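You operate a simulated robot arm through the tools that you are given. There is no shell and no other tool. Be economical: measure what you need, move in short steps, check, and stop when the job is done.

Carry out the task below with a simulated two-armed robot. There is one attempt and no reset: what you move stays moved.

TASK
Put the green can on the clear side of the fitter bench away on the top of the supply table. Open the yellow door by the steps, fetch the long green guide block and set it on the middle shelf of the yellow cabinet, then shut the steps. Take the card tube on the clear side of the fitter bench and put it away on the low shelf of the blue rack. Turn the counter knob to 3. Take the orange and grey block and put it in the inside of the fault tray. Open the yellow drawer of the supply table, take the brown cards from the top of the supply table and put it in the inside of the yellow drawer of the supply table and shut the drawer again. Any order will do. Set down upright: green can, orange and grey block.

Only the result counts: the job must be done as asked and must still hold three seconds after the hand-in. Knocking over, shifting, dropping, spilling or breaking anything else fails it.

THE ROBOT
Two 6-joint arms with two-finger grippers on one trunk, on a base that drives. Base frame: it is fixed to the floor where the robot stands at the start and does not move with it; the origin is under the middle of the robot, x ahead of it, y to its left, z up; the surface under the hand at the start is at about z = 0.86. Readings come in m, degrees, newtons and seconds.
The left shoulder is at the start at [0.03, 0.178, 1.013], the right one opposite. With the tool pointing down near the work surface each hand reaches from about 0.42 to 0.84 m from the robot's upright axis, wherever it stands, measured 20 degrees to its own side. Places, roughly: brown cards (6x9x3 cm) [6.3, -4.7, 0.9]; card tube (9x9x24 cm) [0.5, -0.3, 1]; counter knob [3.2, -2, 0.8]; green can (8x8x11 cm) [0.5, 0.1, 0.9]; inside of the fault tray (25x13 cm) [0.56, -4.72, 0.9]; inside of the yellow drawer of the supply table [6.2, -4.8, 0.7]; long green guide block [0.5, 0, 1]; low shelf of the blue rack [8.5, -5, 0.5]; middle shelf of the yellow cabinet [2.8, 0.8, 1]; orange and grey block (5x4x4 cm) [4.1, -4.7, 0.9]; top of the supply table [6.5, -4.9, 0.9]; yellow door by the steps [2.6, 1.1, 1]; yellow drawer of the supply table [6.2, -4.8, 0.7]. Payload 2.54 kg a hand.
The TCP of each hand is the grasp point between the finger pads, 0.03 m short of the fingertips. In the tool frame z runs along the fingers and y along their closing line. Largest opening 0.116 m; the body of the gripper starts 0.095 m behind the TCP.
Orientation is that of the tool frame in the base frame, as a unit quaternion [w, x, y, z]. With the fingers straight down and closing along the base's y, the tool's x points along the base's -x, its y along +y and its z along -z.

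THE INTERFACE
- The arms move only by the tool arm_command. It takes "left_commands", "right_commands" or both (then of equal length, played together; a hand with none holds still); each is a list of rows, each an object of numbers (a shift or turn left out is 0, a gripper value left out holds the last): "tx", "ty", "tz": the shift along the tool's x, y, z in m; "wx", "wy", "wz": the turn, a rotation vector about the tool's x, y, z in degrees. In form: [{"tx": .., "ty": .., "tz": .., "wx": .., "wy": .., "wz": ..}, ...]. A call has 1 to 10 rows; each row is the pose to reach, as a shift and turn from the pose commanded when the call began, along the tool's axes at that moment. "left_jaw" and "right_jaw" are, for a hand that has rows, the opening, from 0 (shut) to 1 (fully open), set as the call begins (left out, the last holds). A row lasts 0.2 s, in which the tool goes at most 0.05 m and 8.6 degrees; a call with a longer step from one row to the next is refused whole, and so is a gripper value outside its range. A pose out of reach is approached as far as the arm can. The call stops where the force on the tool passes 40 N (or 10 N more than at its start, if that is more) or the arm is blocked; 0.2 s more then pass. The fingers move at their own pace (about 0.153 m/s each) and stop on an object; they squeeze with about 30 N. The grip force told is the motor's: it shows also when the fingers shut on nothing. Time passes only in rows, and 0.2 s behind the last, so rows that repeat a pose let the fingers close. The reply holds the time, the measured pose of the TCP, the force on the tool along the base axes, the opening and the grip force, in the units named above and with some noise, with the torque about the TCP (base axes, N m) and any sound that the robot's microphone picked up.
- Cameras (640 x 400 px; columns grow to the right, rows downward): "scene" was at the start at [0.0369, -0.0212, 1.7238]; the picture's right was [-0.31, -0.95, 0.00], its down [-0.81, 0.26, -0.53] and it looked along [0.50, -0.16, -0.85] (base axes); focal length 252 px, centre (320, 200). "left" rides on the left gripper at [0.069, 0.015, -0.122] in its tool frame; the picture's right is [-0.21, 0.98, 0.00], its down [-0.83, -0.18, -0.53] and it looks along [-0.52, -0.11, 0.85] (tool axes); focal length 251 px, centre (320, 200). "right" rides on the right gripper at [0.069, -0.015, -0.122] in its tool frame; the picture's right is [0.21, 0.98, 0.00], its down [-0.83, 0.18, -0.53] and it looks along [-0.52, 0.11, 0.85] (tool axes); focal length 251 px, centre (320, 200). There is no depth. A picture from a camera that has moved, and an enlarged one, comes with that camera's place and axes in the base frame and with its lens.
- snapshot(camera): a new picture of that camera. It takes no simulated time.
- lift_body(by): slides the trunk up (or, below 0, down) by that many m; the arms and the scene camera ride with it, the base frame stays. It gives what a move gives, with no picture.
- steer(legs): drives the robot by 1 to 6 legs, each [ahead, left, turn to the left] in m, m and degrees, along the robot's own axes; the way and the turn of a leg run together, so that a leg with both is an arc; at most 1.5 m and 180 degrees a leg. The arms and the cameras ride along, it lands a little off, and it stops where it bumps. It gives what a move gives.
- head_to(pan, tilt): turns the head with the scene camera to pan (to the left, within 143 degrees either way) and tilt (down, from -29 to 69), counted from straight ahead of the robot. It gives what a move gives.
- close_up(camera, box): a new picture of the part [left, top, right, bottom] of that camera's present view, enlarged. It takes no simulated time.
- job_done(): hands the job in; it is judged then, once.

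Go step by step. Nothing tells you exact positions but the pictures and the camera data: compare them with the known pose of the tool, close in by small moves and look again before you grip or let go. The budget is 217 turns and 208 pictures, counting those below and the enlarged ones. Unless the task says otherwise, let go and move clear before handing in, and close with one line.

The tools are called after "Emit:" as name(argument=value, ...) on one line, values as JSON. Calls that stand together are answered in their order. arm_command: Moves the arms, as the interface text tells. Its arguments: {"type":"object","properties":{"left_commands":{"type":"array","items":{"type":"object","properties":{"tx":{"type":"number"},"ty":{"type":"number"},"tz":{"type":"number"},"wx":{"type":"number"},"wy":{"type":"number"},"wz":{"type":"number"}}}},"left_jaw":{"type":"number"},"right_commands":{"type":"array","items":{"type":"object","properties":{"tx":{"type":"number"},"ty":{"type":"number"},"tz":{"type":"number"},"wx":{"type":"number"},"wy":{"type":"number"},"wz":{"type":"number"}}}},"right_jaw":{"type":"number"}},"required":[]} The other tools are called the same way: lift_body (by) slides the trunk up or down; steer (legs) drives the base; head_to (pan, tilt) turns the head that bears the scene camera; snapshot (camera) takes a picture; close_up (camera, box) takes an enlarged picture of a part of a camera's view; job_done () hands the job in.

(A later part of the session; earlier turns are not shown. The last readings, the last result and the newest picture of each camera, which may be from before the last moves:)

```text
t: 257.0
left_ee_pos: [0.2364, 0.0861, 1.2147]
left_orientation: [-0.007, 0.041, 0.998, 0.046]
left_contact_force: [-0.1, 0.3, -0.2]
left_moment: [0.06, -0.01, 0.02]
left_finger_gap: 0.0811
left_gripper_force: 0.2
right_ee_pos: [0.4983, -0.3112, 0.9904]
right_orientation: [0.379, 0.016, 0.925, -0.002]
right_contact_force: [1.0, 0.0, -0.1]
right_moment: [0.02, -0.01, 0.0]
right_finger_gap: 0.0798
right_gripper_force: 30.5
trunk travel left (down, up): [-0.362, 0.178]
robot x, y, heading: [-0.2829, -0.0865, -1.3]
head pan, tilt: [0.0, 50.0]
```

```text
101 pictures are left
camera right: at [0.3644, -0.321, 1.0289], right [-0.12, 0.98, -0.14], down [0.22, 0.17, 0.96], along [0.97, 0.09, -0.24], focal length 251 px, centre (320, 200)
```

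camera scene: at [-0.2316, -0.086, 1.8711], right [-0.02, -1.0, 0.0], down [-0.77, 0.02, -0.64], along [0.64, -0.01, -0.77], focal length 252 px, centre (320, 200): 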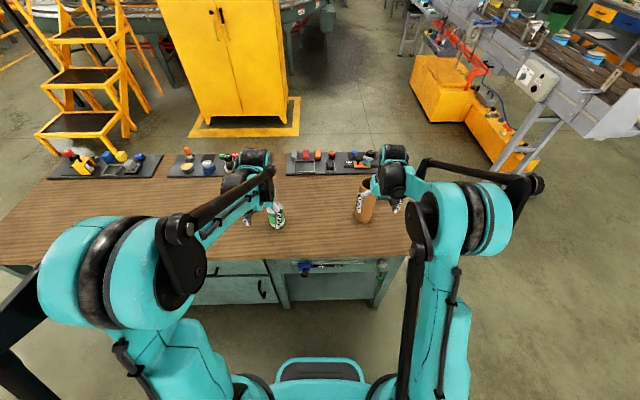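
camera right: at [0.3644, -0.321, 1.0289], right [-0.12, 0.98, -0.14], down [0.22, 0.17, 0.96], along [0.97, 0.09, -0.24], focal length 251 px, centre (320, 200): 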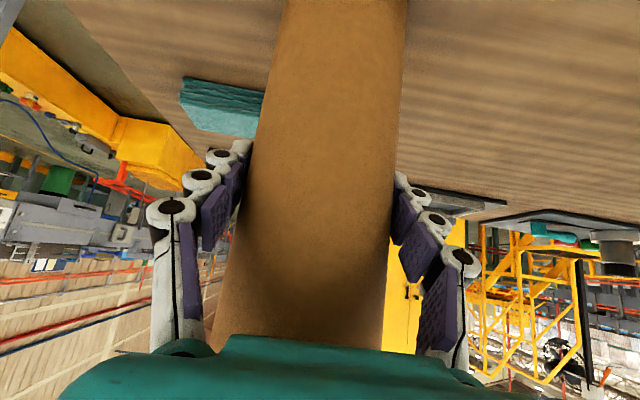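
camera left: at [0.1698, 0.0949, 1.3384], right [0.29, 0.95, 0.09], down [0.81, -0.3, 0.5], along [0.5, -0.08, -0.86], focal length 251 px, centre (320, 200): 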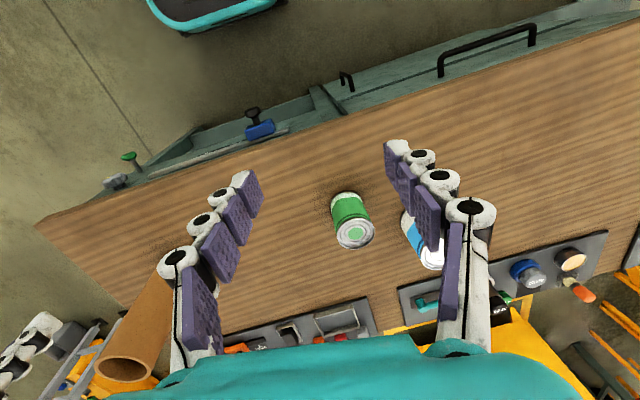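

Tube gripped (80 mm). I lift it slightly and bring the open left hand above the green can, straightening its tilt.

Emit:
arm_command(left_commands=[{"tx": -0.034, "ty": 0.003, "tz": 0.018, "wx": 1}, {"tx": -0.068, "ty": 0.006, "tz": 0.036, "wx": 2}, {"tx": -0.102, "ty": 0.01, "tz": 0.054, "wx": 3}, {"tx": -0.137, "ty": 0.013, "tz": 0.073, "wx": 4}, {"tx": -0.171, "ty": 0.016, "tz": 0.091, "wx": 5}, {"tx": -0.205, "ty": 0.02, "tz": 0.11, "wx": 5.3}, {"tx": -0.239, "ty": 0.023, "tz": 0.128, "wx": 5.3}, {"tx": -0.239, "ty": 0.023, "tz": 0.128, "wx": 5.3}], right_commands=[{"tx": -0.01, "tz": -0.01}, {"tx": -0.02, "tz": -0.02}, {"tx": -0.03, "tz": -0.03}, {"tx": -0.04, "tz": -0.04}, {"tx": -0.05, "tz": -0.05}, {"tx": -0.05, "tz": -0.05}, {"tx": -0.05, "tz": -0.05}, {"tx": -0.05, "tz": -0.05}], left_jaw=1)

Emit:
snapshot(camera="left")

```text
t: 258.8
left_ee_pos: [0.4758, 0.1013, 1.0802]
left_orientation: [-0.008, 0.04, 0.999, 0.002]
left_contact_force: [0.6, -0.5, 0.3]
left_moment: [-0.03, -0.03, 0.02]
left_finger_gap: 0.1161
left_gripper_force: 0.1
right_ee_pos: [0.4968, -0.3132, 1.0642]
right_orientation: [0.378, 0.017, 0.926, -0.003]
right_contact_force: [-0.7, 0.3, -0.3]
right_moment: [0.01, 0.0, 0.01]
right_finger_gap: 0.0804
right_gripper_force: 30.6
trunk travel left (down, up): [-0.362, 0.178]
robot x, y, heading: [-0.2801, -0.0865, -1.0]
head pan, tilt: [0.0, 50.0]
```

```text
100 pictures are left
camera left: at [0.4102, 0.1219, 1.2042], right [0.29, 0.96, 0.0], down [0.82, -0.25, 0.52], along [0.5, -0.15, -0.85], focal length 251 px, centre (320, 200)
```

left: 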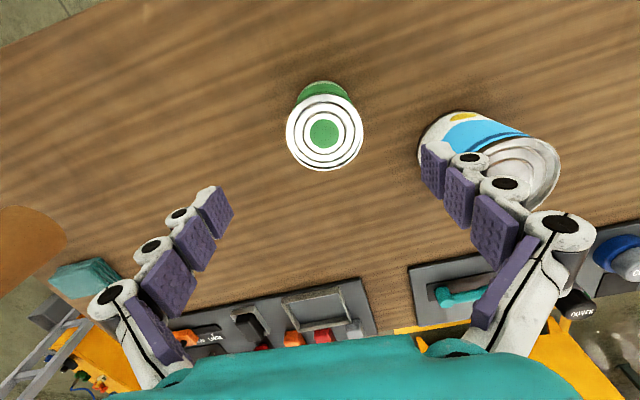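

Centred over the green can. Descend and grip.

Emit:
arm_command(left_commands=[{"tz": 0.04, "ty": 0.004, "tx": -0.002}, {"tz": 0.08, "ty": 0.004, "tx": -0.002}, {"tz": 0.12, "ty": 0.004, "tx": -0.002}, {"tz": 0.145, "ty": 0.004, "tx": -0.002}, {"tz": 0.155, "ty": 0.004, "tx": -0.002}])

Emit:
arm_command(left_commands=[{"tz": 0}, {"tz": 0}, {"tz": 0}], left_jaw=0)

Emit:
snapshot(camera="left")

```text
t: 260.0
left_ee_pos: [0.4751, 0.105, 0.929]
left_orientation: [-0.008, 0.04, 0.999, 0.002]
left_contact_force: [0.2, -0.9, 0.1]
left_moment: [-0.01, 0.01, 0.02]
left_finger_gap: 0.1158
left_gripper_force: 0.1
right_ee_pos: [0.4975, -0.3142, 1.0628]
right_orientation: [0.379, 0.017, 0.925, -0.002]
right_contact_force: [0.3, 0.4, -1.8]
right_moment: [0.01, 0.0, -0.01]
right_finger_gap: 0.0801
right_gripper_force: 30.0
trunk travel left (down, up): [-0.362, 0.178]
robot x, y, heading: [-0.2789, -0.0845, -1.0]
head pan, tilt: [0.0, 50.0]
```

```text
t: 260.8
left_ee_pos: [0.4754, 0.1046, 0.9305]
left_orientation: [-0.008, 0.04, 0.999, 0.002]
left_contact_force: [0.4, 1.0, 4.7]
left_moment: [-0.06, -0.23, -0.01]
left_finger_gap: 0.0702
left_gripper_force: 30.2
right_ee_pos: [0.4971, -0.3136, 1.0645]
right_orientation: [0.379, 0.016, 0.925, -0.002]
right_contact_force: [0.2, 0.2, -1.2]
right_moment: [-0.02, -0.02, 0.03]
right_finger_gap: 0.0797
right_gripper_force: 29.7
trunk travel left (down, up): [-0.362, 0.178]
robot x, y, heading: [-0.2815, -0.089, -1.4]
head pan, tilt: [0.0, 50.0]
```

```text
99 pictures are left
camera left: at [0.4085, 0.1255, 1.0529], right [0.29, 0.96, 0.0], down [0.82, -0.25, 0.52], along [0.5, -0.15, -0.85], focal length 251 px, centre (320, 200)
```

left: 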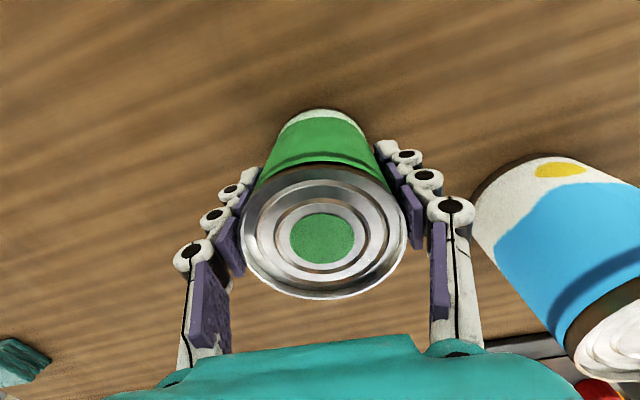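

Can gripped. I lift both loads, back off and drive around into the wall-side aisle.

Emit:
arm_command(left_commands=[{"tz": -0.03}, {"tz": -0.07}, {"tz": -0.11}, {"tz": -0.15}])

Emit:
lift_body(by=0.15)

Emit:
steer(legs=[[-0.05, 0, 1.2], [0, -1.0, 0], [0.1, -1.0, 0], [0, -1.3, 0]])

Emit:
head_to(pan=-45, tilt=30)

Emit:
snapshot(camera="scene")

```text
t: 261.8
left_ee_pos: [0.4755, 0.1075, 1.0827]
left_orientation: [-0.009, 0.04, 0.999, 0.001]
left_contact_force: [-1.0, 0.0, -0.7]
left_moment: [-0.03, -0.03, -0.05]
left_finger_gap: 0.0698
left_gripper_force: 29.7
right_ee_pos: [0.4974, -0.314, 1.0639]
right_orientation: [0.379, 0.016, 0.925, -0.002]
right_contact_force: [-0.5, 0.7, -0.4]
right_moment: [-0.01, 0.0, 0.0]
right_finger_gap: 0.0797
right_gripper_force: 30.0
trunk travel left (down, up): [-0.362, 0.178]
robot x, y, heading: [-0.2777, -0.0866, -1.2]
head pan, tilt: [0.0, 50.0]
```

```text
t: 263.6
left_ee_pos: [0.4783, 0.1078, 1.2306]
left_orientation: [-0.009, 0.041, 0.999, 0.001]
left_contact_force: [0.2, -1.0, -1.5]
left_moment: [-0.02, 0.01, 0.02]
left_finger_gap: 0.0701
left_gripper_force: 30.2
right_ee_pos: [0.4989, -0.3125, 1.2134]
right_orientation: [0.379, 0.017, 0.925, -0.002]
right_contact_force: [0.9, -0.2, -1.2]
right_moment: [0.01, -0.01, 0.02]
right_finger_gap: 0.0801
right_gripper_force: 30.0
trunk travel left (down, up): [-0.512, 0.028]
robot x, y, heading: [-0.2797, -0.0815, -1.3]
head pan, tilt: [0.0, 50.0]
```

```text
t: 279.9
left_ee_pos: [0.6038, -3.0606, 1.2308]
left_orientation: [-0.009, 0.007, 1.0, 0.001]
left_contact_force: [-0.5, -0.2, -1.1]
left_moment: [0.02, 0.02, -0.01]
left_finger_gap: 0.0697
left_gripper_force: 29.4
right_ee_pos: [0.6512, -3.4791, 1.2139]
right_orientation: [0.378, -0.015, 0.926, 0.011]
right_contact_force: [0.0, 0.4, -1.1]
right_moment: [0.03, 0.01, 0.0]
right_finger_gap: 0.08
right_gripper_force: 29.9
trunk travel left (down, up): [-0.512, 0.028]
robot x, y, heading: [-0.1413, -3.3032, 2.3]
head pan, tilt: [0.0, 50.0]
```

```text
t: 281.0
left_ee_pos: [0.602, -3.0613, 1.2301]
left_orientation: [-0.009, 0.005, 1.0, 0.0]
left_contact_force: [0.4, -0.6, -2.2]
left_moment: [-0.02, 0.02, -0.02]
left_finger_gap: 0.0699
left_gripper_force: 29.6
right_ee_pos: [0.6522, -3.4786, 1.2137]
right_orientation: [0.379, -0.016, 0.925, 0.012]
right_contact_force: [-0.4, 0.6, -0.5]
right_moment: [0.01, -0.01, -0.03]
right_finger_gap: 0.0799
right_gripper_force: 30.4
trunk travel left (down, up): [-0.512, 0.028]
robot x, y, heading: [-0.1384, -3.3025, 2.3]
head pan, tilt: [-45.0, 30.0]
```

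```text
98 pictures are left
camera scene: at [-0.1019, -3.3664, 2.0505], right [-0.68, -0.74, 0.0], down [-0.37, 0.34, -0.87], along [0.64, -0.58, -0.5], focal length 252 px, centre (320, 200)
```

scene: 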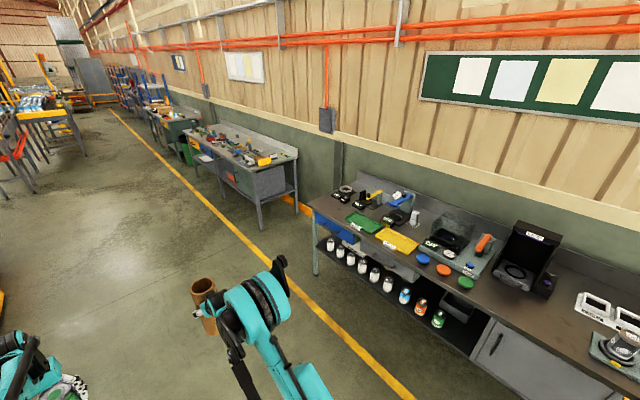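

Aisle is clear. I glance left at the conveyor's wall side for the counter knob.

Emit:
steer(legs=[[0, -0.1, -2.3], [1.5, 0, 0], [0.8, 0, 0]])

Emit:
head_to(pan=50, tilt=35)

Emit:
snapshot(camera="scene")

```text
t: 293.3
left_ee_pos: [2.9559, -3.2185, 1.2309]
left_orientation: [-0.01, 0.032, 0.999, -0.001]
left_contact_force: [0.1, -0.6, -1.4]
left_moment: [0.07, 0.01, 0.03]
left_finger_gap: 0.0698
left_gripper_force: 29.7
right_ee_pos: [2.9848, -3.641, 1.2139]
right_orientation: [0.378, 0.009, 0.926, 0.001]
right_contact_force: [-1.4, 0.3, -0.9]
right_moment: [0.0, -0.02, 0.02]
right_finger_gap: 0.0801
right_gripper_force: 30.0
trunk travel left (down, up): [-0.512, 0.028]
robot x, y, heading: [2.2004, -3.4258, -0.5]
head pan, tilt: [-45.0, 30.0]
```

```text
t: 295.0
left_ee_pos: [2.9563, -3.2197, 1.2297]
left_orientation: [-0.009, 0.031, 0.999, 0.001]
left_contact_force: [0.8, 0.2, -1.4]
left_moment: [0.03, 0.04, -0.01]
left_finger_gap: 0.0697
left_gripper_force: 30.2
right_ee_pos: [2.9856, -3.6396, 1.2125]
right_orientation: [0.379, 0.008, 0.925, 0.002]
right_contact_force: [-0.4, -0.4, -0.1]
right_moment: [0.02, -0.03, 0.0]
right_finger_gap: 0.0798
right_gripper_force: 29.2
trunk travel left (down, up): [-0.512, 0.028]
robot x, y, heading: [2.2039, -3.4263, -0.1]
head pan, tilt: [50.0, 35.0]
```

```text
97 pictures are left
camera scene: at [2.2317, -3.3582, 2.0428], right [0.76, -0.65, 0.0], down [-0.37, -0.44, -0.82], along [0.53, 0.62, -0.57], focal length 252 px, centre (320, 200)
```

scene: 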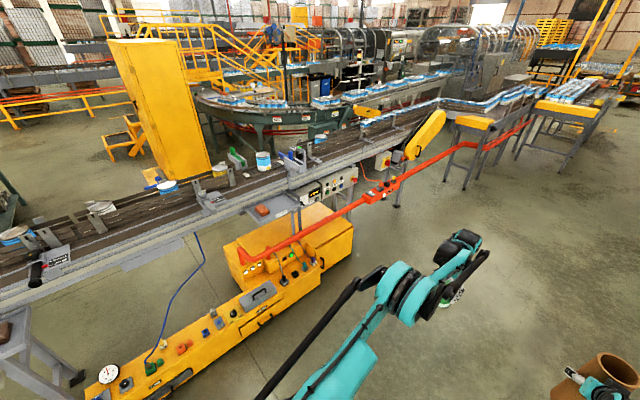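

The counter panel is on this side at about (310,190). Zoom.

Emit:
close_up(camera="scene", box=[270, 150, 400, 230])

Emit:
close_up(camera="scene", box=[290, 165, 354, 205])

```text
4.92 times, centred on (335, 190) of scene
camera zoom: at [2.2317, -3.3582, 2.0428], right [0.76, -0.65, 0.0], down [-0.37, -0.44, -0.82], along [0.53, 0.62, -0.57], focal length 1238 px, centre (246, 249)
```

zoom: 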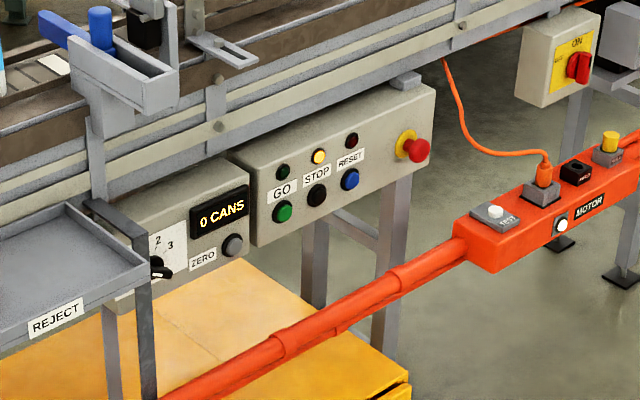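

```text
10.00 times, centred on (322, 185) of scene
camera zoom: at [2.2317, -3.3582, 2.0428], right [0.76, -0.65, 0.0], down [-0.37, -0.44, -0.82], along [0.53, 0.62, -0.57], focal length 2515 px, centre (300, 350)
```

zoom: 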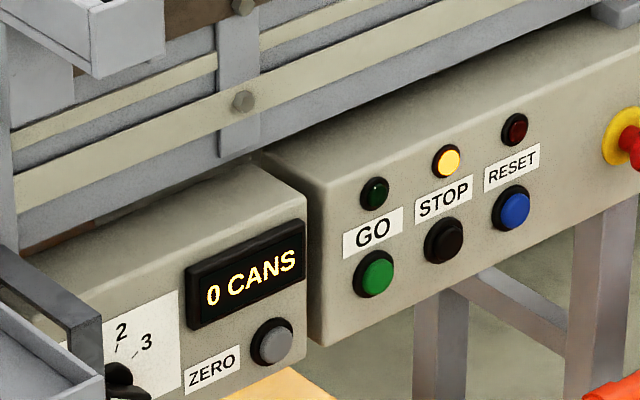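

Found: the counter has a dial 1-2-3 facing the aisle. I'll do it on the way back. First on to the supply table.

Emit:
steer(legs=[[1.5, 0, 0], [1.5, 0, 0], [1.1, 0, 0], [0, 0, -90]])

Emit:
head_to(pan=0, tilt=35)

Emit:
snapshot(camera="scene")

```text
t: 318.6
left_ee_pos: [6.5662, -4.1377, 1.2315]
left_orientation: [-0.007, 0.713, 0.701, 0.007]
left_contact_force: [-0.2, -0.2, -1.6]
left_moment: [-0.02, 0.04, 0.01]
left_finger_gap: 0.0697
left_gripper_force: 29.9
right_ee_pos: [6.147, -4.1844, 1.2137]
right_orientation: [0.275, 0.644, 0.664, -0.261]
right_contact_force: [-0.2, 0.4, -0.9]
right_moment: [0.02, 0.0, 0.02]
right_finger_gap: 0.0797
right_gripper_force: 30.3
trunk travel left (down, up): [-0.512, 0.028]
robot x, y, heading: [6.3296, -3.3921, -87.8]
head pan, tilt: [50.0, 35.0]
```

```text
t: 319.7
left_ee_pos: [6.5673, -4.1372, 1.2313]
left_orientation: [-0.006, 0.713, 0.701, 0.007]
left_contact_force: [1.0, -0.4, -1.6]
left_moment: [0.03, -0.03, 0.01]
left_finger_gap: 0.0698
left_gripper_force: 30.2
right_ee_pos: [6.1483, -4.1844, 1.2144]
right_orientation: [0.274, 0.645, 0.664, -0.26]
right_contact_force: [0.0, 0.3, -1.0]
right_moment: [-0.02, 0.02, -0.01]
right_finger_gap: 0.0799
right_gripper_force: 30.0
trunk travel left (down, up): [-0.512, 0.028]
robot x, y, heading: [6.3272, -3.3936, -87.7]
head pan, tilt: [0.0, 35.0]
```

```text
94 pictures are left
camera scene: at [6.3303, -3.4515, 2.0428], right [-1.0, -0.04, 0.0], down [-0.02, 0.57, -0.82], along [0.03, -0.82, -0.57], focal length 252 px, centre (320, 200)
```

scene: 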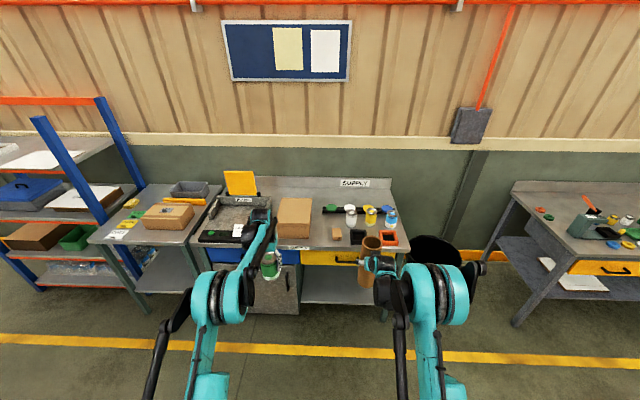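

I see the supply table with the yellow drawer and brown cards. Zoom to find a free spot for the can.

Emit:
close_up(camera="scene", box=[190, 165, 420, 300])

Emit:
snapshot(camera="left")

```text
2.78 times, centred on (305, 232) of scene
camera zoom: at [6.3303, -3.4515, 2.0428], right [-1.0, -0.04, 0.0], down [-0.02, 0.57, -0.82], along [0.03, -0.82, -0.57], focal length 700 px, centre (362, 110)
```

zoom: 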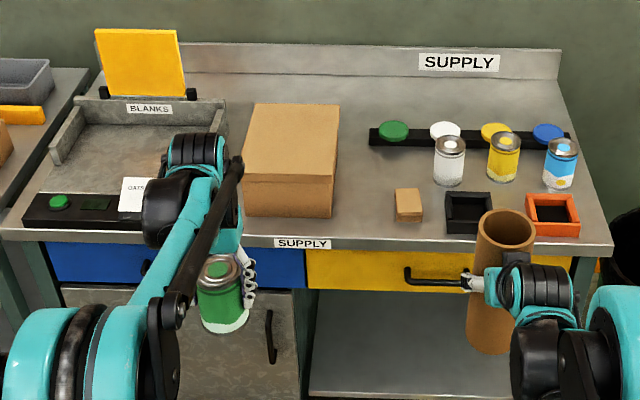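

```text
92 pictures are left
camera left: at [6.5826, -4.0706, 1.3543], right [0.97, -0.23, 0.0], down [-0.2, -0.83, 0.52], along [-0.12, -0.5, -0.86], focal length 251 px, centre (320, 200)
```

left: 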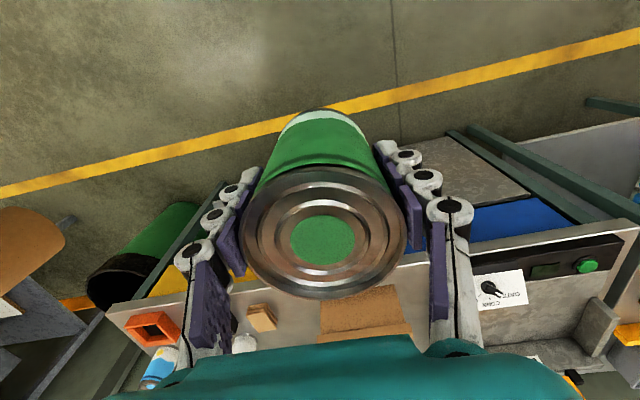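

Free spot for the can: about (6.335,-4.85), between the carton and the white can, behind the brown cards. I drive closer to bring the left hand over it.

Emit:
steer(legs=[[0, 0, -2.3], [0.4, -0.2, 0]])

Emit:
lift_body(by=-0.06)

Emit:
head_to(pan=0, tilt=50)

Emit:
snapshot(camera="scene")

```text
t: 322.8
left_ee_pos: [6.3317, -4.5298, 1.2306]
left_orientation: [-0.007, 0.73, 0.684, 0.007]
left_contact_force: [-0.5, -1.2, -1.1]
left_moment: [0.02, 0.05, 0.02]
left_finger_gap: 0.0695
left_gripper_force: 30.0
right_ee_pos: [5.9103, -4.5582, 1.2138]
right_orientation: [0.269, 0.661, 0.648, -0.267]
right_contact_force: [-0.2, -0.4, -1.3]
right_moment: [0.02, 0.02, 0.02]
right_finger_gap: 0.0796
right_gripper_force: 29.7
trunk travel left (down, up): [-0.512, 0.028]
robot x, y, heading: [6.127, -3.7737, -90.4]
head pan, tilt: [0.0, 35.0]
```

```text
t: 323.8
left_ee_pos: [6.3325, -4.5305, 1.1708]
left_orientation: [-0.006, 0.73, 0.684, 0.006]
left_contact_force: [-0.5, -0.8, -1.6]
left_moment: [0.0, 0.01, -0.03]
left_finger_gap: 0.0697
left_gripper_force: 30.2
right_ee_pos: [5.9107, -4.5579, 1.1541]
right_orientation: [0.268, 0.661, 0.648, -0.266]
right_contact_force: [0.0, 0.5, -1.0]
right_moment: [0.03, 0.01, 0.01]
right_finger_gap: 0.0798
right_gripper_force: 30.5
trunk travel left (down, up): [-0.452, 0.088]
robot x, y, heading: [6.1292, -3.775, -90.3]
head pan, tilt: [0.0, 35.0]
```

```text
t: 324.5
left_ee_pos: [6.3318, -4.5301, 1.1708]
left_orientation: [-0.006, 0.729, 0.684, 0.008]
left_contact_force: [-0.3, 0.0, -1.0]
left_moment: [0.03, -0.03, 0.0]
left_finger_gap: 0.0699
left_gripper_force: 29.8
right_ee_pos: [5.9098, -4.5591, 1.1531]
right_orientation: [0.268, 0.661, 0.649, -0.266]
right_contact_force: [0.1, -0.1, -0.2]
right_moment: [0.0, -0.02, 0.01]
right_finger_gap: 0.0797
right_gripper_force: 29.9
trunk travel left (down, up): [-0.452, 0.088]
robot x, y, heading: [6.1275, -3.7761, -90.8]
head pan, tilt: [0.0, 50.0]
```

```text
91 pictures are left
camera scene: at [6.1275, -3.8243, 1.9611], right [-1.0, 0.01, 0.0], down [0.01, 0.77, -0.64], along [-0.01, -0.64, -0.77], focal length 252 px, centre (320, 200)
```

scene: 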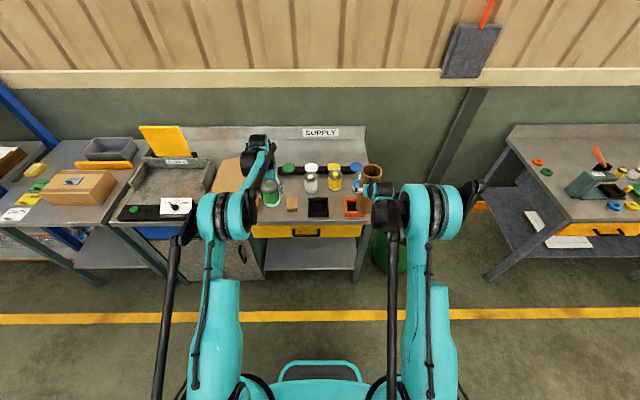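

I raise the tube a bit for clearance over the bottles and move forward over the table.

Emit:
arm_command(right_commands=[{"tx": -0.03, "tz": -0.03}, {"tx": -0.05, "tz": -0.05}])

Emit:
steer(legs=[[0.325, 0, 0.6]])

Emit:
snapshot(camera="left")

Emit:
snapshot(camera="scene")

```text
t: 325.1
left_ee_pos: [6.331, -4.5309, 1.1715]
left_orientation: [-0.007, 0.73, 0.684, 0.007]
left_contact_force: [-0.3, -0.8, -1.4]
left_moment: [-0.01, 0.01, 0.04]
left_finger_gap: 0.0698
left_gripper_force: 30.2
right_ee_pos: [5.9086, -4.5611, 1.2255]
right_orientation: [0.267, 0.661, 0.648, -0.268]
right_contact_force: [-0.5, -0.5, -1.9]
right_moment: [0.01, 0.02, -0.02]
right_finger_gap: 0.0798
right_gripper_force: 30.3
trunk travel left (down, up): [-0.452, 0.088]
robot x, y, heading: [6.1293, -3.7755, -90.5]
head pan, tilt: [0.0, 50.0]
```

```text
t: 327.3
left_ee_pos: [6.3376, -4.8465, 1.1715]
left_orientation: [-0.007, 0.727, 0.687, 0.008]
left_contact_force: [-0.4, -0.5, -1.8]
left_moment: [0.02, 0.01, -0.03]
left_finger_gap: 0.0696
left_gripper_force: 29.7
right_ee_pos: [5.9148, -4.8806, 1.2252]
right_orientation: [0.27, 0.657, 0.652, -0.266]
right_contact_force: [-0.2, 0.3, -1.1]
right_moment: [-0.04, 0.0, 0.05]
right_finger_gap: 0.0799
right_gripper_force: 30.0
trunk travel left (down, up): [-0.452, 0.088]
robot x, y, heading: [6.1265, -4.0935, -89.9]
head pan, tilt: [0.0, 50.0]
```

```text
90 pictures are left
camera left: at [6.3555, -4.7806, 1.2945], right [0.96, -0.27, 0.0], down [-0.23, -0.82, 0.52], along [-0.14, -0.5, -0.86], focal length 251 px, centre (320, 200)
```

left: 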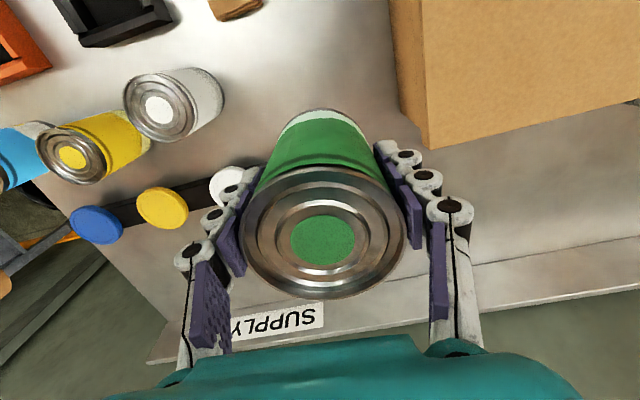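

```text
89 pictures are left
camera scene: at [6.1269, -4.1411, 1.9611], right [-1.0, 0.0, 0.0], down [0.0, 0.77, -0.64], along [0.0, -0.64, -0.77], focal length 252 px, centre (320, 200)
```

scene: 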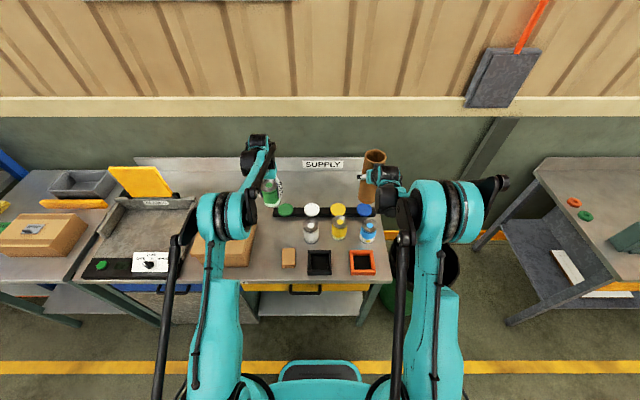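

Over the spot. Shift 2 cm away from the carton and lower until contact.

Emit:
arm_command(left_commands=[{"ty": -0.01, "tz": 0.03}, {"ty": -0.02, "tz": 0.07}, {"ty": -0.02, "tz": 0.11}, {"ty": -0.02, "tz": 0.15}, {"ty": -0.02, "tz": 0.185}, {"ty": -0.02, "tz": 0.2}, {"ty": -0.02, "tz": 0.206}, {"ty": -0.02, "tz": 0.212}])

Emit:
snapshot(camera="left")

```text
t: 329.1
left_ee_pos: [6.3172, -4.8183, 0.9828]
left_orientation: [-0.006, 0.726, 0.687, 0.007]
left_contact_force: [0.2, -0.3, -1.5]
left_moment: [0.0, -0.02, 0.0]
left_finger_gap: 0.0698
left_gripper_force: 30.1
left hand out of reach, approached as far as the arm can: row 5, 6, 7, 8
right_ee_pos: [5.9128, -4.8794, 1.2249]
right_orientation: [0.271, 0.657, 0.651, -0.267]
right_contact_force: [-0.8, -0.3, 0.0]
right_moment: [-0.02, -0.03, 0.05]
right_finger_gap: 0.0798
right_gripper_force: 29.7
trunk travel left (down, up): [-0.452, 0.088]
robot x, y, heading: [6.1261, -4.0962, -89.8]
head pan, tilt: [0.0, 50.0]
```

```text
88 pictures are left
camera left: at [6.3362, -4.751, 1.1068], right [0.96, -0.27, 0.0], down [-0.23, -0.82, 0.52], along [-0.14, -0.5, -0.85], focal length 251 px, centre (320, 200)
```

left: 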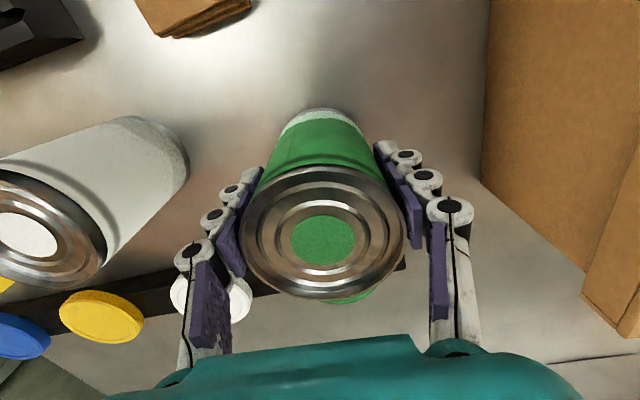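

Arm's limit again; lower the trunk for the remaining ~4 cm.

Emit:
lift_body(by=-0.03)

Emit:
lift_body(by=-0.008)

Emit:
lift_body(by=-0.005)

```text
t: 329.8
left_ee_pos: [6.3174, -4.8162, 0.9541]
left_orientation: [-0.005, 0.726, 0.688, 0.007]
left_contact_force: [-0.1, 3.4, 10.7]
left_moment: [-0.08, -0.08, 0.03]
left_finger_gap: 0.07
left_gripper_force: 30.0
right_ee_pos: [5.9145, -4.8783, 1.1957]
right_orientation: [0.27, 0.658, 0.651, -0.266]
right_contact_force: [0.2, -0.1, 0.0]
right_moment: [0.0, 0.02, -0.02]
right_finger_gap: 0.0798
right_gripper_force: 29.9
trunk travel left (down, up): [-0.422, 0.118]
robot x, y, heading: [6.1257, -4.0937, -89.8]
head pan, tilt: [0.0, 50.0]
```

```text
t: 330.4
left_ee_pos: [6.3174, -4.8154, 0.9464]
left_orientation: [-0.006, 0.726, 0.687, 0.007]
left_contact_force: [-1.2, 3.2, 10.5]
left_moment: [0.07, -0.06, 0.02]
left_finger_gap: 0.0699
left_gripper_force: 30.6
right_ee_pos: [5.9138, -4.8784, 1.1873]
right_orientation: [0.269, 0.658, 0.651, -0.266]
right_contact_force: [0.2, 0.1, -0.3]
right_moment: [0.01, 0.01, 0.02]
right_finger_gap: 0.0798
right_gripper_force: 30.0
trunk travel left (down, up): [-0.414, 0.126]
robot x, y, heading: [6.1233, -4.0933, -90.0]
head pan, tilt: [0.0, 50.0]
```

```text
t: 330.9
left_ee_pos: [6.3177, -4.8151, 0.9416]
left_orientation: [-0.005, 0.727, 0.687, 0.007]
left_contact_force: [0.1, 2.8, 15.3]
left_moment: [-0.05, 0.2, 0.03]
left_finger_gap: 0.07
left_gripper_force: 30.1
right_ee_pos: [5.9127, -4.8788, 1.1833]
right_orientation: [0.27, 0.658, 0.651, -0.265]
right_contact_force: [0.6, 0.8, -0.3]
right_moment: [0.0, 0.01, 0.0]
right_finger_gap: 0.0794
right_gripper_force: 30.2
trunk travel left (down, up): [-0.409, 0.131]
robot x, y, heading: [6.1267, -4.0914, -89.7]
head pan, tilt: [0.0, 50.0]
```

The can stands on the table. Release gently and rise.

Emit:
arm_command(left_commands=[{"tz": 0}, {"tz": 0}, {"tz": -0.01}, {"tz": -0.04}, {"tz": -0.08}, {"tz": -0.12}, {"tz": -0.16}, {"tz": -0.2}], left_jaw=0.82)

Emit:
snapshot(camera="left")

```text
t: 332.7
left_ee_pos: [6.3162, -4.8171, 1.1426]
left_orientation: [-0.005, 0.727, 0.687, 0.008]
left_contact_force: [0.8, 1.2, 0.3]
left_moment: [-0.01, -0.02, 0.01]
left_finger_gap: 0.0952
left_gripper_force: 0.0
right_ee_pos: [5.9142, -4.8792, 1.1818]
right_orientation: [0.271, 0.657, 0.652, -0.265]
right_contact_force: [0.6, 1.1, 0.0]
right_moment: [-0.02, 0.04, 0.02]
right_finger_gap: 0.0794
right_gripper_force: 29.9
trunk travel left (down, up): [-0.409, 0.131]
robot x, y, heading: [6.1265, -4.0957, -89.9]
head pan, tilt: [0.0, 50.0]
```

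```text
87 pictures are left
camera left: at [6.3352, -4.7519, 1.2654], right [0.96, -0.27, 0.0], down [-0.23, -0.82, 0.52], along [-0.14, -0.5, -0.85], focal length 251 px, centre (320, 200)
```

left: 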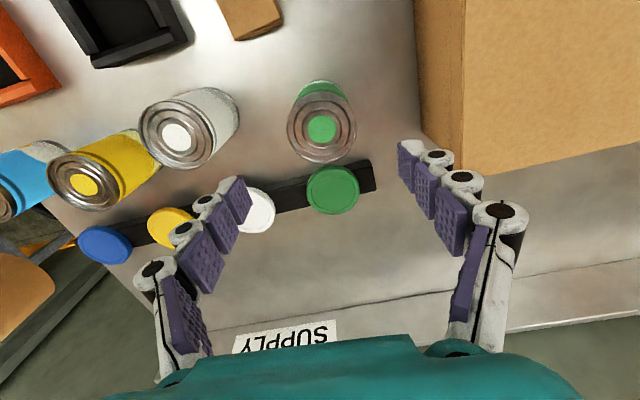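

Can placed upright. Next the tube: back off and go to the blue rack.

Emit:
steer(legs=[[-0.7, 0, 0], [0, 1.2, 0], [0, 1.1, 0]])

Emit:
head_to(pan=0, tilt=38)

Emit:
snapshot(camera="scene")

```text
t: 343.8
left_ee_pos: [7.7271, -4.0587, 1.1415]
left_orientation: [-0.007, 0.665, 0.747, 0.004]
left_contact_force: [0.4, 0.8, 0.0]
left_moment: [-0.06, 0.11, -0.01]
left_finger_gap: 0.0948
left_gripper_force: 0.1
right_ee_pos: [7.3401, -4.1888, 1.1842]
right_orientation: [0.289, 0.6, 0.705, -0.244]
right_contact_force: [1.4, 1.0, 0.3]
right_moment: [-0.03, 0.11, -0.09]
right_finger_gap: 0.0798
right_gripper_force: 30.1
trunk travel left (down, up): [-0.409, 0.131]
robot x, y, heading: [7.4104, -3.3793, -80.0]
head pan, tilt: [0.0, 50.0]
stopped in leg 3: the robot was blocked; the commanded pose is now the measured one
```

```text
t: 344.5
left_ee_pos: [7.7213, -4.0622, 1.1396]
left_orientation: [-0.006, 0.666, 0.746, 0.007]
left_contact_force: [-0.3, -0.2, 0.5]
left_moment: [0.01, -0.01, 0.0]
left_finger_gap: 0.0949
left_gripper_force: 0.0
right_ee_pos: [7.3357, -4.1915, 1.1815]
right_orientation: [0.291, 0.6, 0.705, -0.242]
right_contact_force: [0.4, 0.4, -0.8]
right_moment: [0.03, -0.02, 0.01]
right_finger_gap: 0.0794
right_gripper_force: 30.3
trunk travel left (down, up): [-0.409, 0.131]
robot x, y, heading: [7.4105, -3.3808, -80.1]
head pan, tilt: [0.0, 38.0]
```

```text
86 pictures are left
camera scene: at [7.4225, -3.4357, 1.9351], right [-0.99, -0.17, 0.0], down [-0.11, 0.61, -0.79], along [0.14, -0.78, -0.62], focal length 252 px, centre (320, 200)
```

scene: 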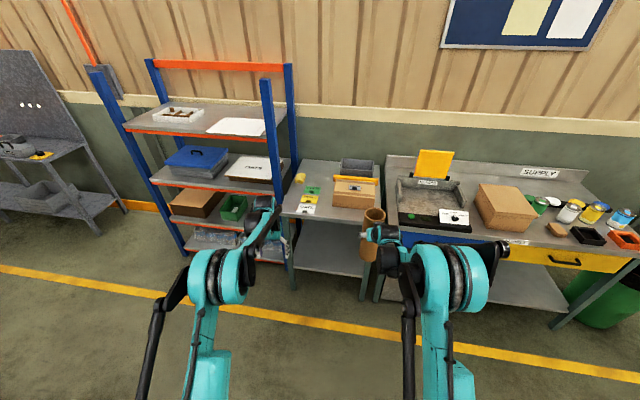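

The base bumped something on its left. I look there before moving.

Emit:
head_to(pan=75, tilt=50)

Emit:
snapshot(camera="scene")

```text
t: 346.0
left_ee_pos: [7.7224, -4.061, 1.1418]
left_orientation: [-0.007, 0.666, 0.746, 0.006]
left_contact_force: [-0.8, 0.7, 1.0]
left_moment: [0.01, -0.02, -0.02]
left_finger_gap: 0.0952
left_gripper_force: 0.1
right_ee_pos: [7.3359, -4.1909, 1.182]
right_orientation: [0.29, 0.6, 0.705, -0.242]
right_contact_force: [-1.4, -0.5, -0.1]
right_moment: [0.0, -0.01, 0.0]
right_finger_gap: 0.0794
right_gripper_force: 30.4
trunk travel left (down, up): [-0.409, 0.131]
robot x, y, heading: [7.4134, -3.3799, -80.2]
head pan, tilt: [75.0, 50.0]
```

```text
85 pictures are left
camera scene: at [7.4852, -3.357, 1.9181], right [-0.09, -1.0, 0.0], down [-0.76, 0.07, -0.64], along [0.64, -0.06, -0.77], focal length 252 px, centre (320, 200)
```

scene: 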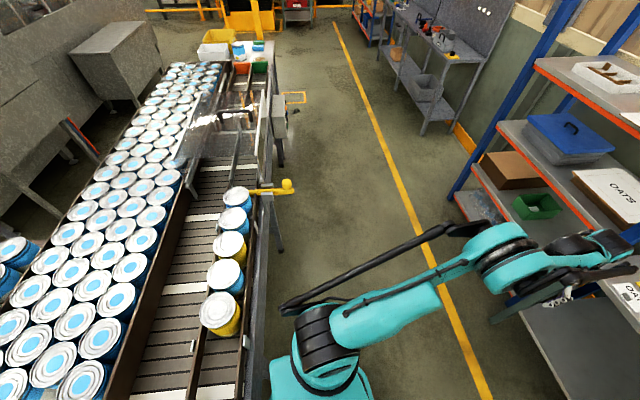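

The conveyor edge is close on my left (y≈-3.1). I move toward the tables, realign and then slide left to the rack.

Emit:
steer(legs=[[0.3, -0.05, -10], [0, 0.95, 0]])

Emit:
head_to(pan=5, tilt=45)

Emit:
snapshot(camera="scene")

```text
t: 352.6
left_ee_pos: [8.5478, -4.4018, 1.1408]
left_orientation: [-0.006, 0.726, 0.687, 0.006]
left_contact_force: [0.2, 0.2, 0.1]
left_moment: [-0.02, 0.0, 0.01]
left_finger_gap: 0.0953
left_gripper_force: 0.1
right_ee_pos: [8.1443, -4.4644, 1.1821]
right_orientation: [0.269, 0.657, 0.652, -0.265]
right_contact_force: [0.0, -0.3, -0.9]
right_moment: [0.02, 0.01, -0.03]
right_finger_gap: 0.0794
right_gripper_force: 29.6
trunk travel left (down, up): [-0.409, 0.131]
robot x, y, heading: [8.3557, -3.6766, -89.6]
head pan, tilt: [75.0, 50.0]
```

```text
t: 354.0
left_ee_pos: [8.5473, -4.4023, 1.141]
left_orientation: [-0.006, 0.726, 0.688, 0.007]
left_contact_force: [0.5, 0.0, 0.7]
left_moment: [-0.03, 0.02, -0.01]
left_finger_gap: 0.0953
left_gripper_force: 0.0
right_ee_pos: [8.1443, -4.4648, 1.1826]
right_orientation: [0.269, 0.657, 0.652, -0.266]
right_contact_force: [0.5, 0.4, -0.6]
right_moment: [-0.01, -0.01, 0.0]
right_finger_gap: 0.0799
right_gripper_force: 30.2
trunk travel left (down, up): [-0.409, 0.131]
robot x, y, heading: [8.3563, -3.6782, -89.7]
head pan, tilt: [5.0, 45.0]
```

```text
84 pictures are left
camera scene: at [8.364, -3.7292, 1.925], right [-1.0, -0.09, 0.0], down [-0.07, 0.7, -0.71], along [0.07, -0.7, -0.71], focal length 252 px, centre (320, 200)
```

scene: 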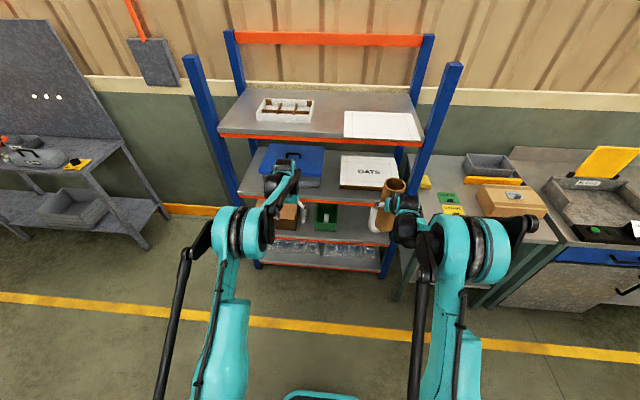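

Emit:
close_up(camera="scene", box=[230, 140, 450, 290])

Emit:
snapshot(camera="right")

```text
2.67 times, centred on (340, 215) of scene
camera zoom: at [8.364, -3.7292, 1.925], right [-1.0, -0.09, 0.0], down [-0.07, 0.7, -0.71], along [0.07, -0.7, -0.71], focal length 671 px, centre (267, 160)
```

zoom: 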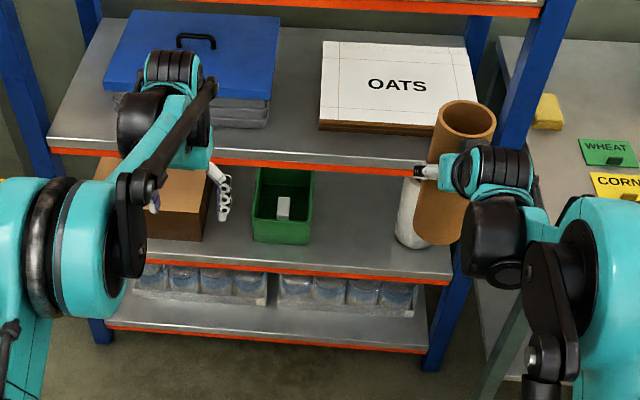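

```text
82 pictures are left
camera right: at [8.1313, -4.3287, 1.2208], right [0.98, 0.15, -0.14], down [0.17, -0.22, 0.96], along [0.11, -0.96, -0.24], focal length 251 px, centre (320, 200)
```

right: 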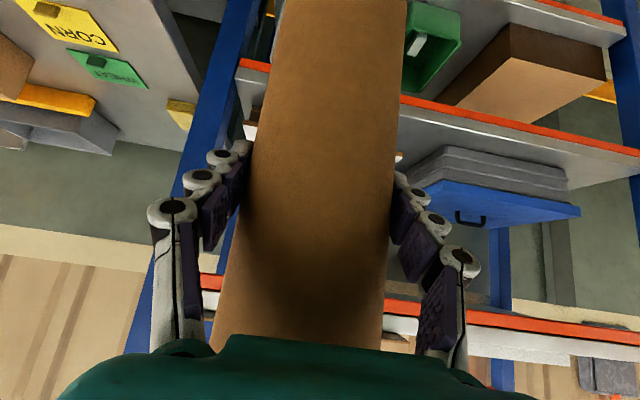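

Free slot on the low shelf (z≈0.5) at x≈8.24 between the green bin and the white roll. I retract the left hand, align, and lower the trunk in front of the rack.

Emit:
arm_command(left_commands=[{"tx": 0.045}, {"tx": 0.09}, {"tx": 0.135}, {"tx": 0.18}])

Emit:
steer(legs=[[0, 0.1, -0.3]])

Emit:
lift_body(by=-0.38)

Emit:
snapshot(camera="right")

Emit:
snapshot(camera="scene")

```text
t: 355.0
left_ee_pos: [8.5565, -4.2205, 1.1485]
left_orientation: [-0.005, 0.726, 0.688, 0.006]
left_contact_force: [0.4, 0.5, 0.9]
left_moment: [-0.06, -0.01, -0.01]
left_finger_gap: 0.0953
left_gripper_force: 0.0
right_ee_pos: [8.1458, -4.4632, 1.1849]
right_orientation: [0.269, 0.657, 0.652, -0.265]
right_contact_force: [0.3, 0.8, -0.6]
right_moment: [0.03, 0.0, -0.01]
right_finger_gap: 0.0796
right_gripper_force: 30.5
trunk travel left (down, up): [-0.409, 0.131]
robot x, y, heading: [8.3577, -3.6742, -89.6]
head pan, tilt: [5.0, 45.0]
```

```text
t: 356.2
left_ee_pos: [8.651, -4.2246, 1.148]
left_orientation: [-0.006, 0.728, 0.686, 0.007]
left_contact_force: [0.1, 0.1, 0.3]
left_moment: [0.04, 0.03, -0.01]
left_finger_gap: 0.0952
left_gripper_force: 0.2
right_ee_pos: [8.2392, -4.4636, 1.1815]
right_orientation: [0.268, 0.66, 0.65, -0.266]
right_contact_force: [0.0, 0.5, -0.8]
right_moment: [0.01, 0.02, 0.0]
right_finger_gap: 0.0798
right_gripper_force: 30.1
trunk travel left (down, up): [-0.409, 0.131]
robot x, y, heading: [8.4536, -3.6791, -90.1]
head pan, tilt: [5.0, 45.0]
```

```text
t: 359.9
left_ee_pos: [8.6504, -4.2245, 0.767]
left_orientation: [-0.005, 0.728, 0.685, 0.006]
left_contact_force: [0.4, -0.5, 0.4]
left_moment: [-0.02, 0.0, -0.02]
left_finger_gap: 0.0952
left_gripper_force: 0.1
right_ee_pos: [8.2379, -4.4632, 0.8021]
right_orientation: [0.268, 0.66, 0.65, -0.266]
right_contact_force: [0.8, 0.3, -0.4]
right_moment: [0.03, 0.0, -0.01]
right_finger_gap: 0.0794
right_gripper_force: 30.0
trunk travel left (down, up): [-0.029, 0.511]
robot x, y, heading: [8.4523, -3.6792, -90.3]
head pan, tilt: [5.0, 45.0]
```

```text
81 pictures are left
camera right: at [8.226, -4.3266, 0.8409], right [0.98, 0.14, -0.14], down [0.17, -0.22, 0.96], along [0.1, -0.97, -0.24], focal length 251 px, centre (320, 200)
```

right: 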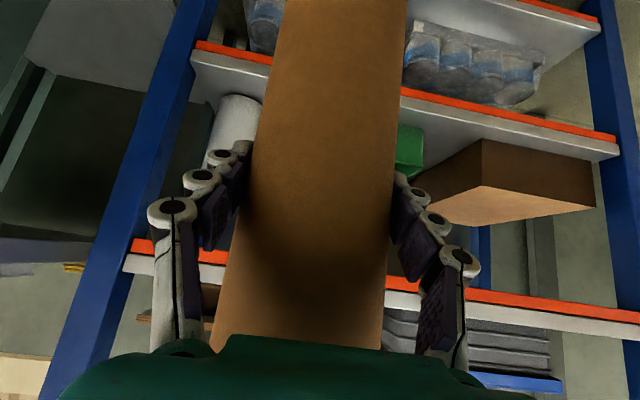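

```text
80 pictures are left
camera scene: at [8.4633, -3.7288, 1.5451], right [-1.0, -0.08, 0.0], down [-0.06, 0.7, -0.71], along [0.06, -0.7, -0.71], focal length 252 px, centre (320, 200)
```

scene: 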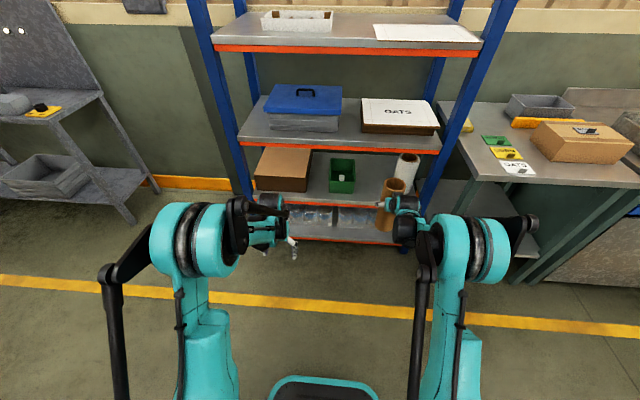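

Lower the tube to shelf-gap height with the arm.

Emit:
arm_command(right_commands=[{"tx": 0.025, "tz": 0.025}, {"tx": 0.05, "tz": 0.05}, {"tx": 0.075, "tz": 0.075}, {"tx": 0.1, "tz": 0.1}])

Emit:
steer(legs=[[0.15, 0, 0]])

Emit:
snapshot(camera="right")

Emit:
close_up(camera="scene", box=[230, 110, 480, 270])

```text
t: 360.9
left_ee_pos: [8.6513, -4.2257, 0.768]
left_orientation: [-0.007, 0.728, 0.685, 0.007]
left_contact_force: [-1.3, 0.0, 0.0]
left_moment: [0.03, -0.02, 0.01]
left_finger_gap: 0.0953
left_gripper_force: 0.1
right_ee_pos: [8.2417, -4.4606, 0.6593]
right_orientation: [0.268, 0.66, 0.649, -0.266]
right_contact_force: [-0.1, -0.3, -1.0]
right_moment: [0.02, 0.01, 0.01]
right_finger_gap: 0.0797
right_gripper_force: 29.9
trunk travel left (down, up): [-0.029, 0.511]
robot x, y, heading: [8.4573, -3.6746, -90.4]
head pan, tilt: [5.0, 45.0]
```

```text
t: 362.2
left_ee_pos: [8.6508, -4.3749, 0.7667]
left_orientation: [-0.007, 0.728, 0.685, 0.007]
left_contact_force: [-0.1, -0.4, -0.7]
left_moment: [0.04, 0.01, 0.01]
left_finger_gap: 0.095
left_gripper_force: 0.1
right_ee_pos: [8.2422, -4.6106, 0.6582]
right_orientation: [0.267, 0.66, 0.65, -0.266]
right_contact_force: [0.5, 0.5, -1.4]
right_moment: [0.01, 0.01, 0.03]
right_finger_gap: 0.0797
right_gripper_force: 29.9
trunk travel left (down, up): [-0.029, 0.511]
robot x, y, heading: [8.4513, -3.8267, -90.2]
head pan, tilt: [5.0, 45.0]
```

```text
79 pictures are left
camera right: at [8.229, -4.4745, 0.6975], right [0.98, 0.14, -0.14], down [0.17, -0.22, 0.96], along [0.1, -0.97, -0.24], focal length 251 px, centre (320, 200)
```

right: 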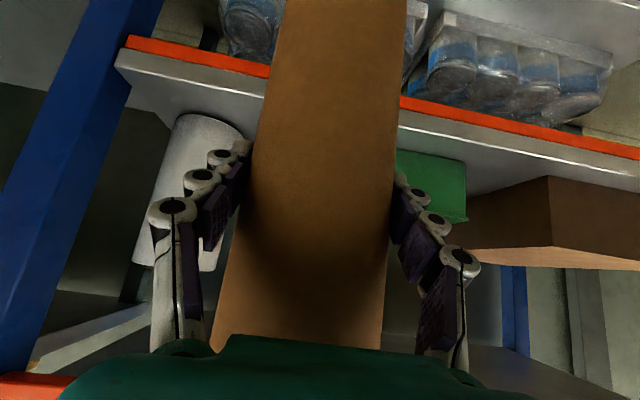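

```text
2.50 times, centred on (355, 190) of scene
camera zoom: at [8.4629, -3.8794, 1.5449], right [-1.0, -0.08, 0.0], down [-0.06, 0.71, -0.71], along [0.06, -0.7, -0.71], focal length 629 px, centre (232, 225)
```

zoom: 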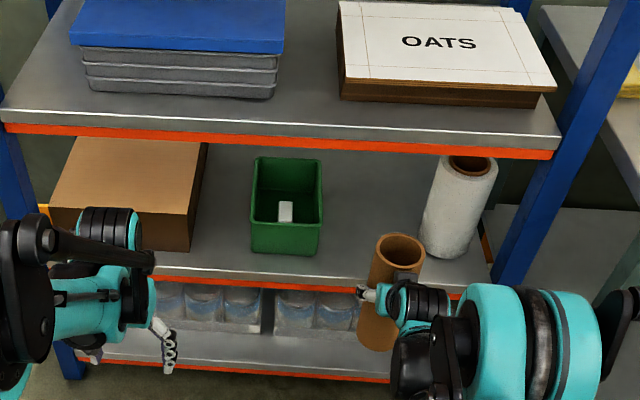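

Slot is clear and aligned. Drive in 0.2 m, then lower to contact.

Emit:
steer(legs=[[0.2, 0, 0]])

Emit:
arm_command(right_commands=[{"tx": 0.007, "tz": 0.007}, {"tx": 0.012, "tz": 0.012}, {"tx": 0.016, "tz": 0.016}, {"tx": 0.02, "tz": 0.02}, {"tx": 0.024, "tz": 0.024}, {"tx": 0.028, "tz": 0.028}, {"tx": 0.032, "tz": 0.032}])

Emit:
snapshot(camera="right")

Emit:
close_up(camera="scene", box=[230, 110, 480, 270])

```text
t: 363.8
left_ee_pos: [8.6511, -4.5729, 0.7669]
left_orientation: [-0.007, 0.728, 0.686, 0.007]
left_contact_force: [-0.5, -0.7, 0.2]
left_moment: [0.01, 0.02, -0.03]
left_finger_gap: 0.0954
left_gripper_force: 0.1
right_ee_pos: [8.2419, -4.8092, 0.6592]
right_orientation: [0.268, 0.659, 0.651, -0.265]
right_contact_force: [0.0, 0.5, -1.5]
right_moment: [-0.01, 0.01, -0.03]
right_finger_gap: 0.0796
right_gripper_force: 30.0
trunk travel left (down, up): [-0.029, 0.511]
robot x, y, heading: [8.4555, -4.0219, -89.9]
head pan, tilt: [5.0, 45.0]
```

```text
t: 365.4
left_ee_pos: [8.6518, -4.5702, 0.7686]
left_orientation: [-0.006, 0.727, 0.686, 0.006]
left_contact_force: [0.6, 0.5, -0.7]
left_moment: [0.0, -0.04, -0.01]
left_finger_gap: 0.095
left_gripper_force: 0.1
right_ee_pos: [8.2429, -4.8081, 0.6159]
right_orientation: [0.27, 0.658, 0.65, -0.267]
right_contact_force: [-2.3, 0.2, 24.4]
right_moment: [-0.29, 0.09, 0.1]
right_finger_gap: 0.0801
right_gripper_force: 30.1
trunk travel left (down, up): [-0.029, 0.511]
robot x, y, heading: [8.4528, -4.0237, -89.7]
head pan, tilt: [5.0, 45.0]
```

```text
77 pictures are left
camera right: at [8.2308, -4.6714, 0.6535], right [0.98, 0.14, -0.14], down [0.17, -0.21, 0.96], along [0.11, -0.97, -0.23], focal length 251 px, centre (320, 200)
```

right: 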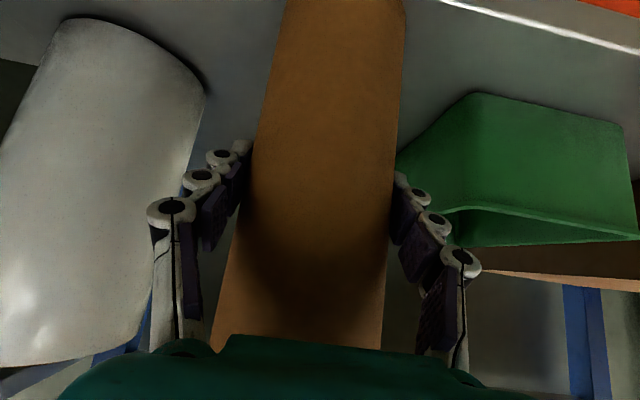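

```text
2.50 times, centred on (355, 190) of scene
camera zoom: at [8.4634, -4.0728, 1.5452], right [-1.0, -0.09, 0.0], down [-0.06, 0.7, -0.71], along [0.06, -0.71, -0.71], focal length 629 px, centre (232, 225)
```

zoom: 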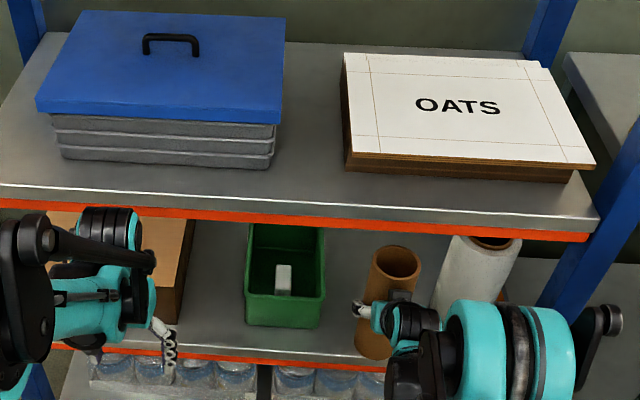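

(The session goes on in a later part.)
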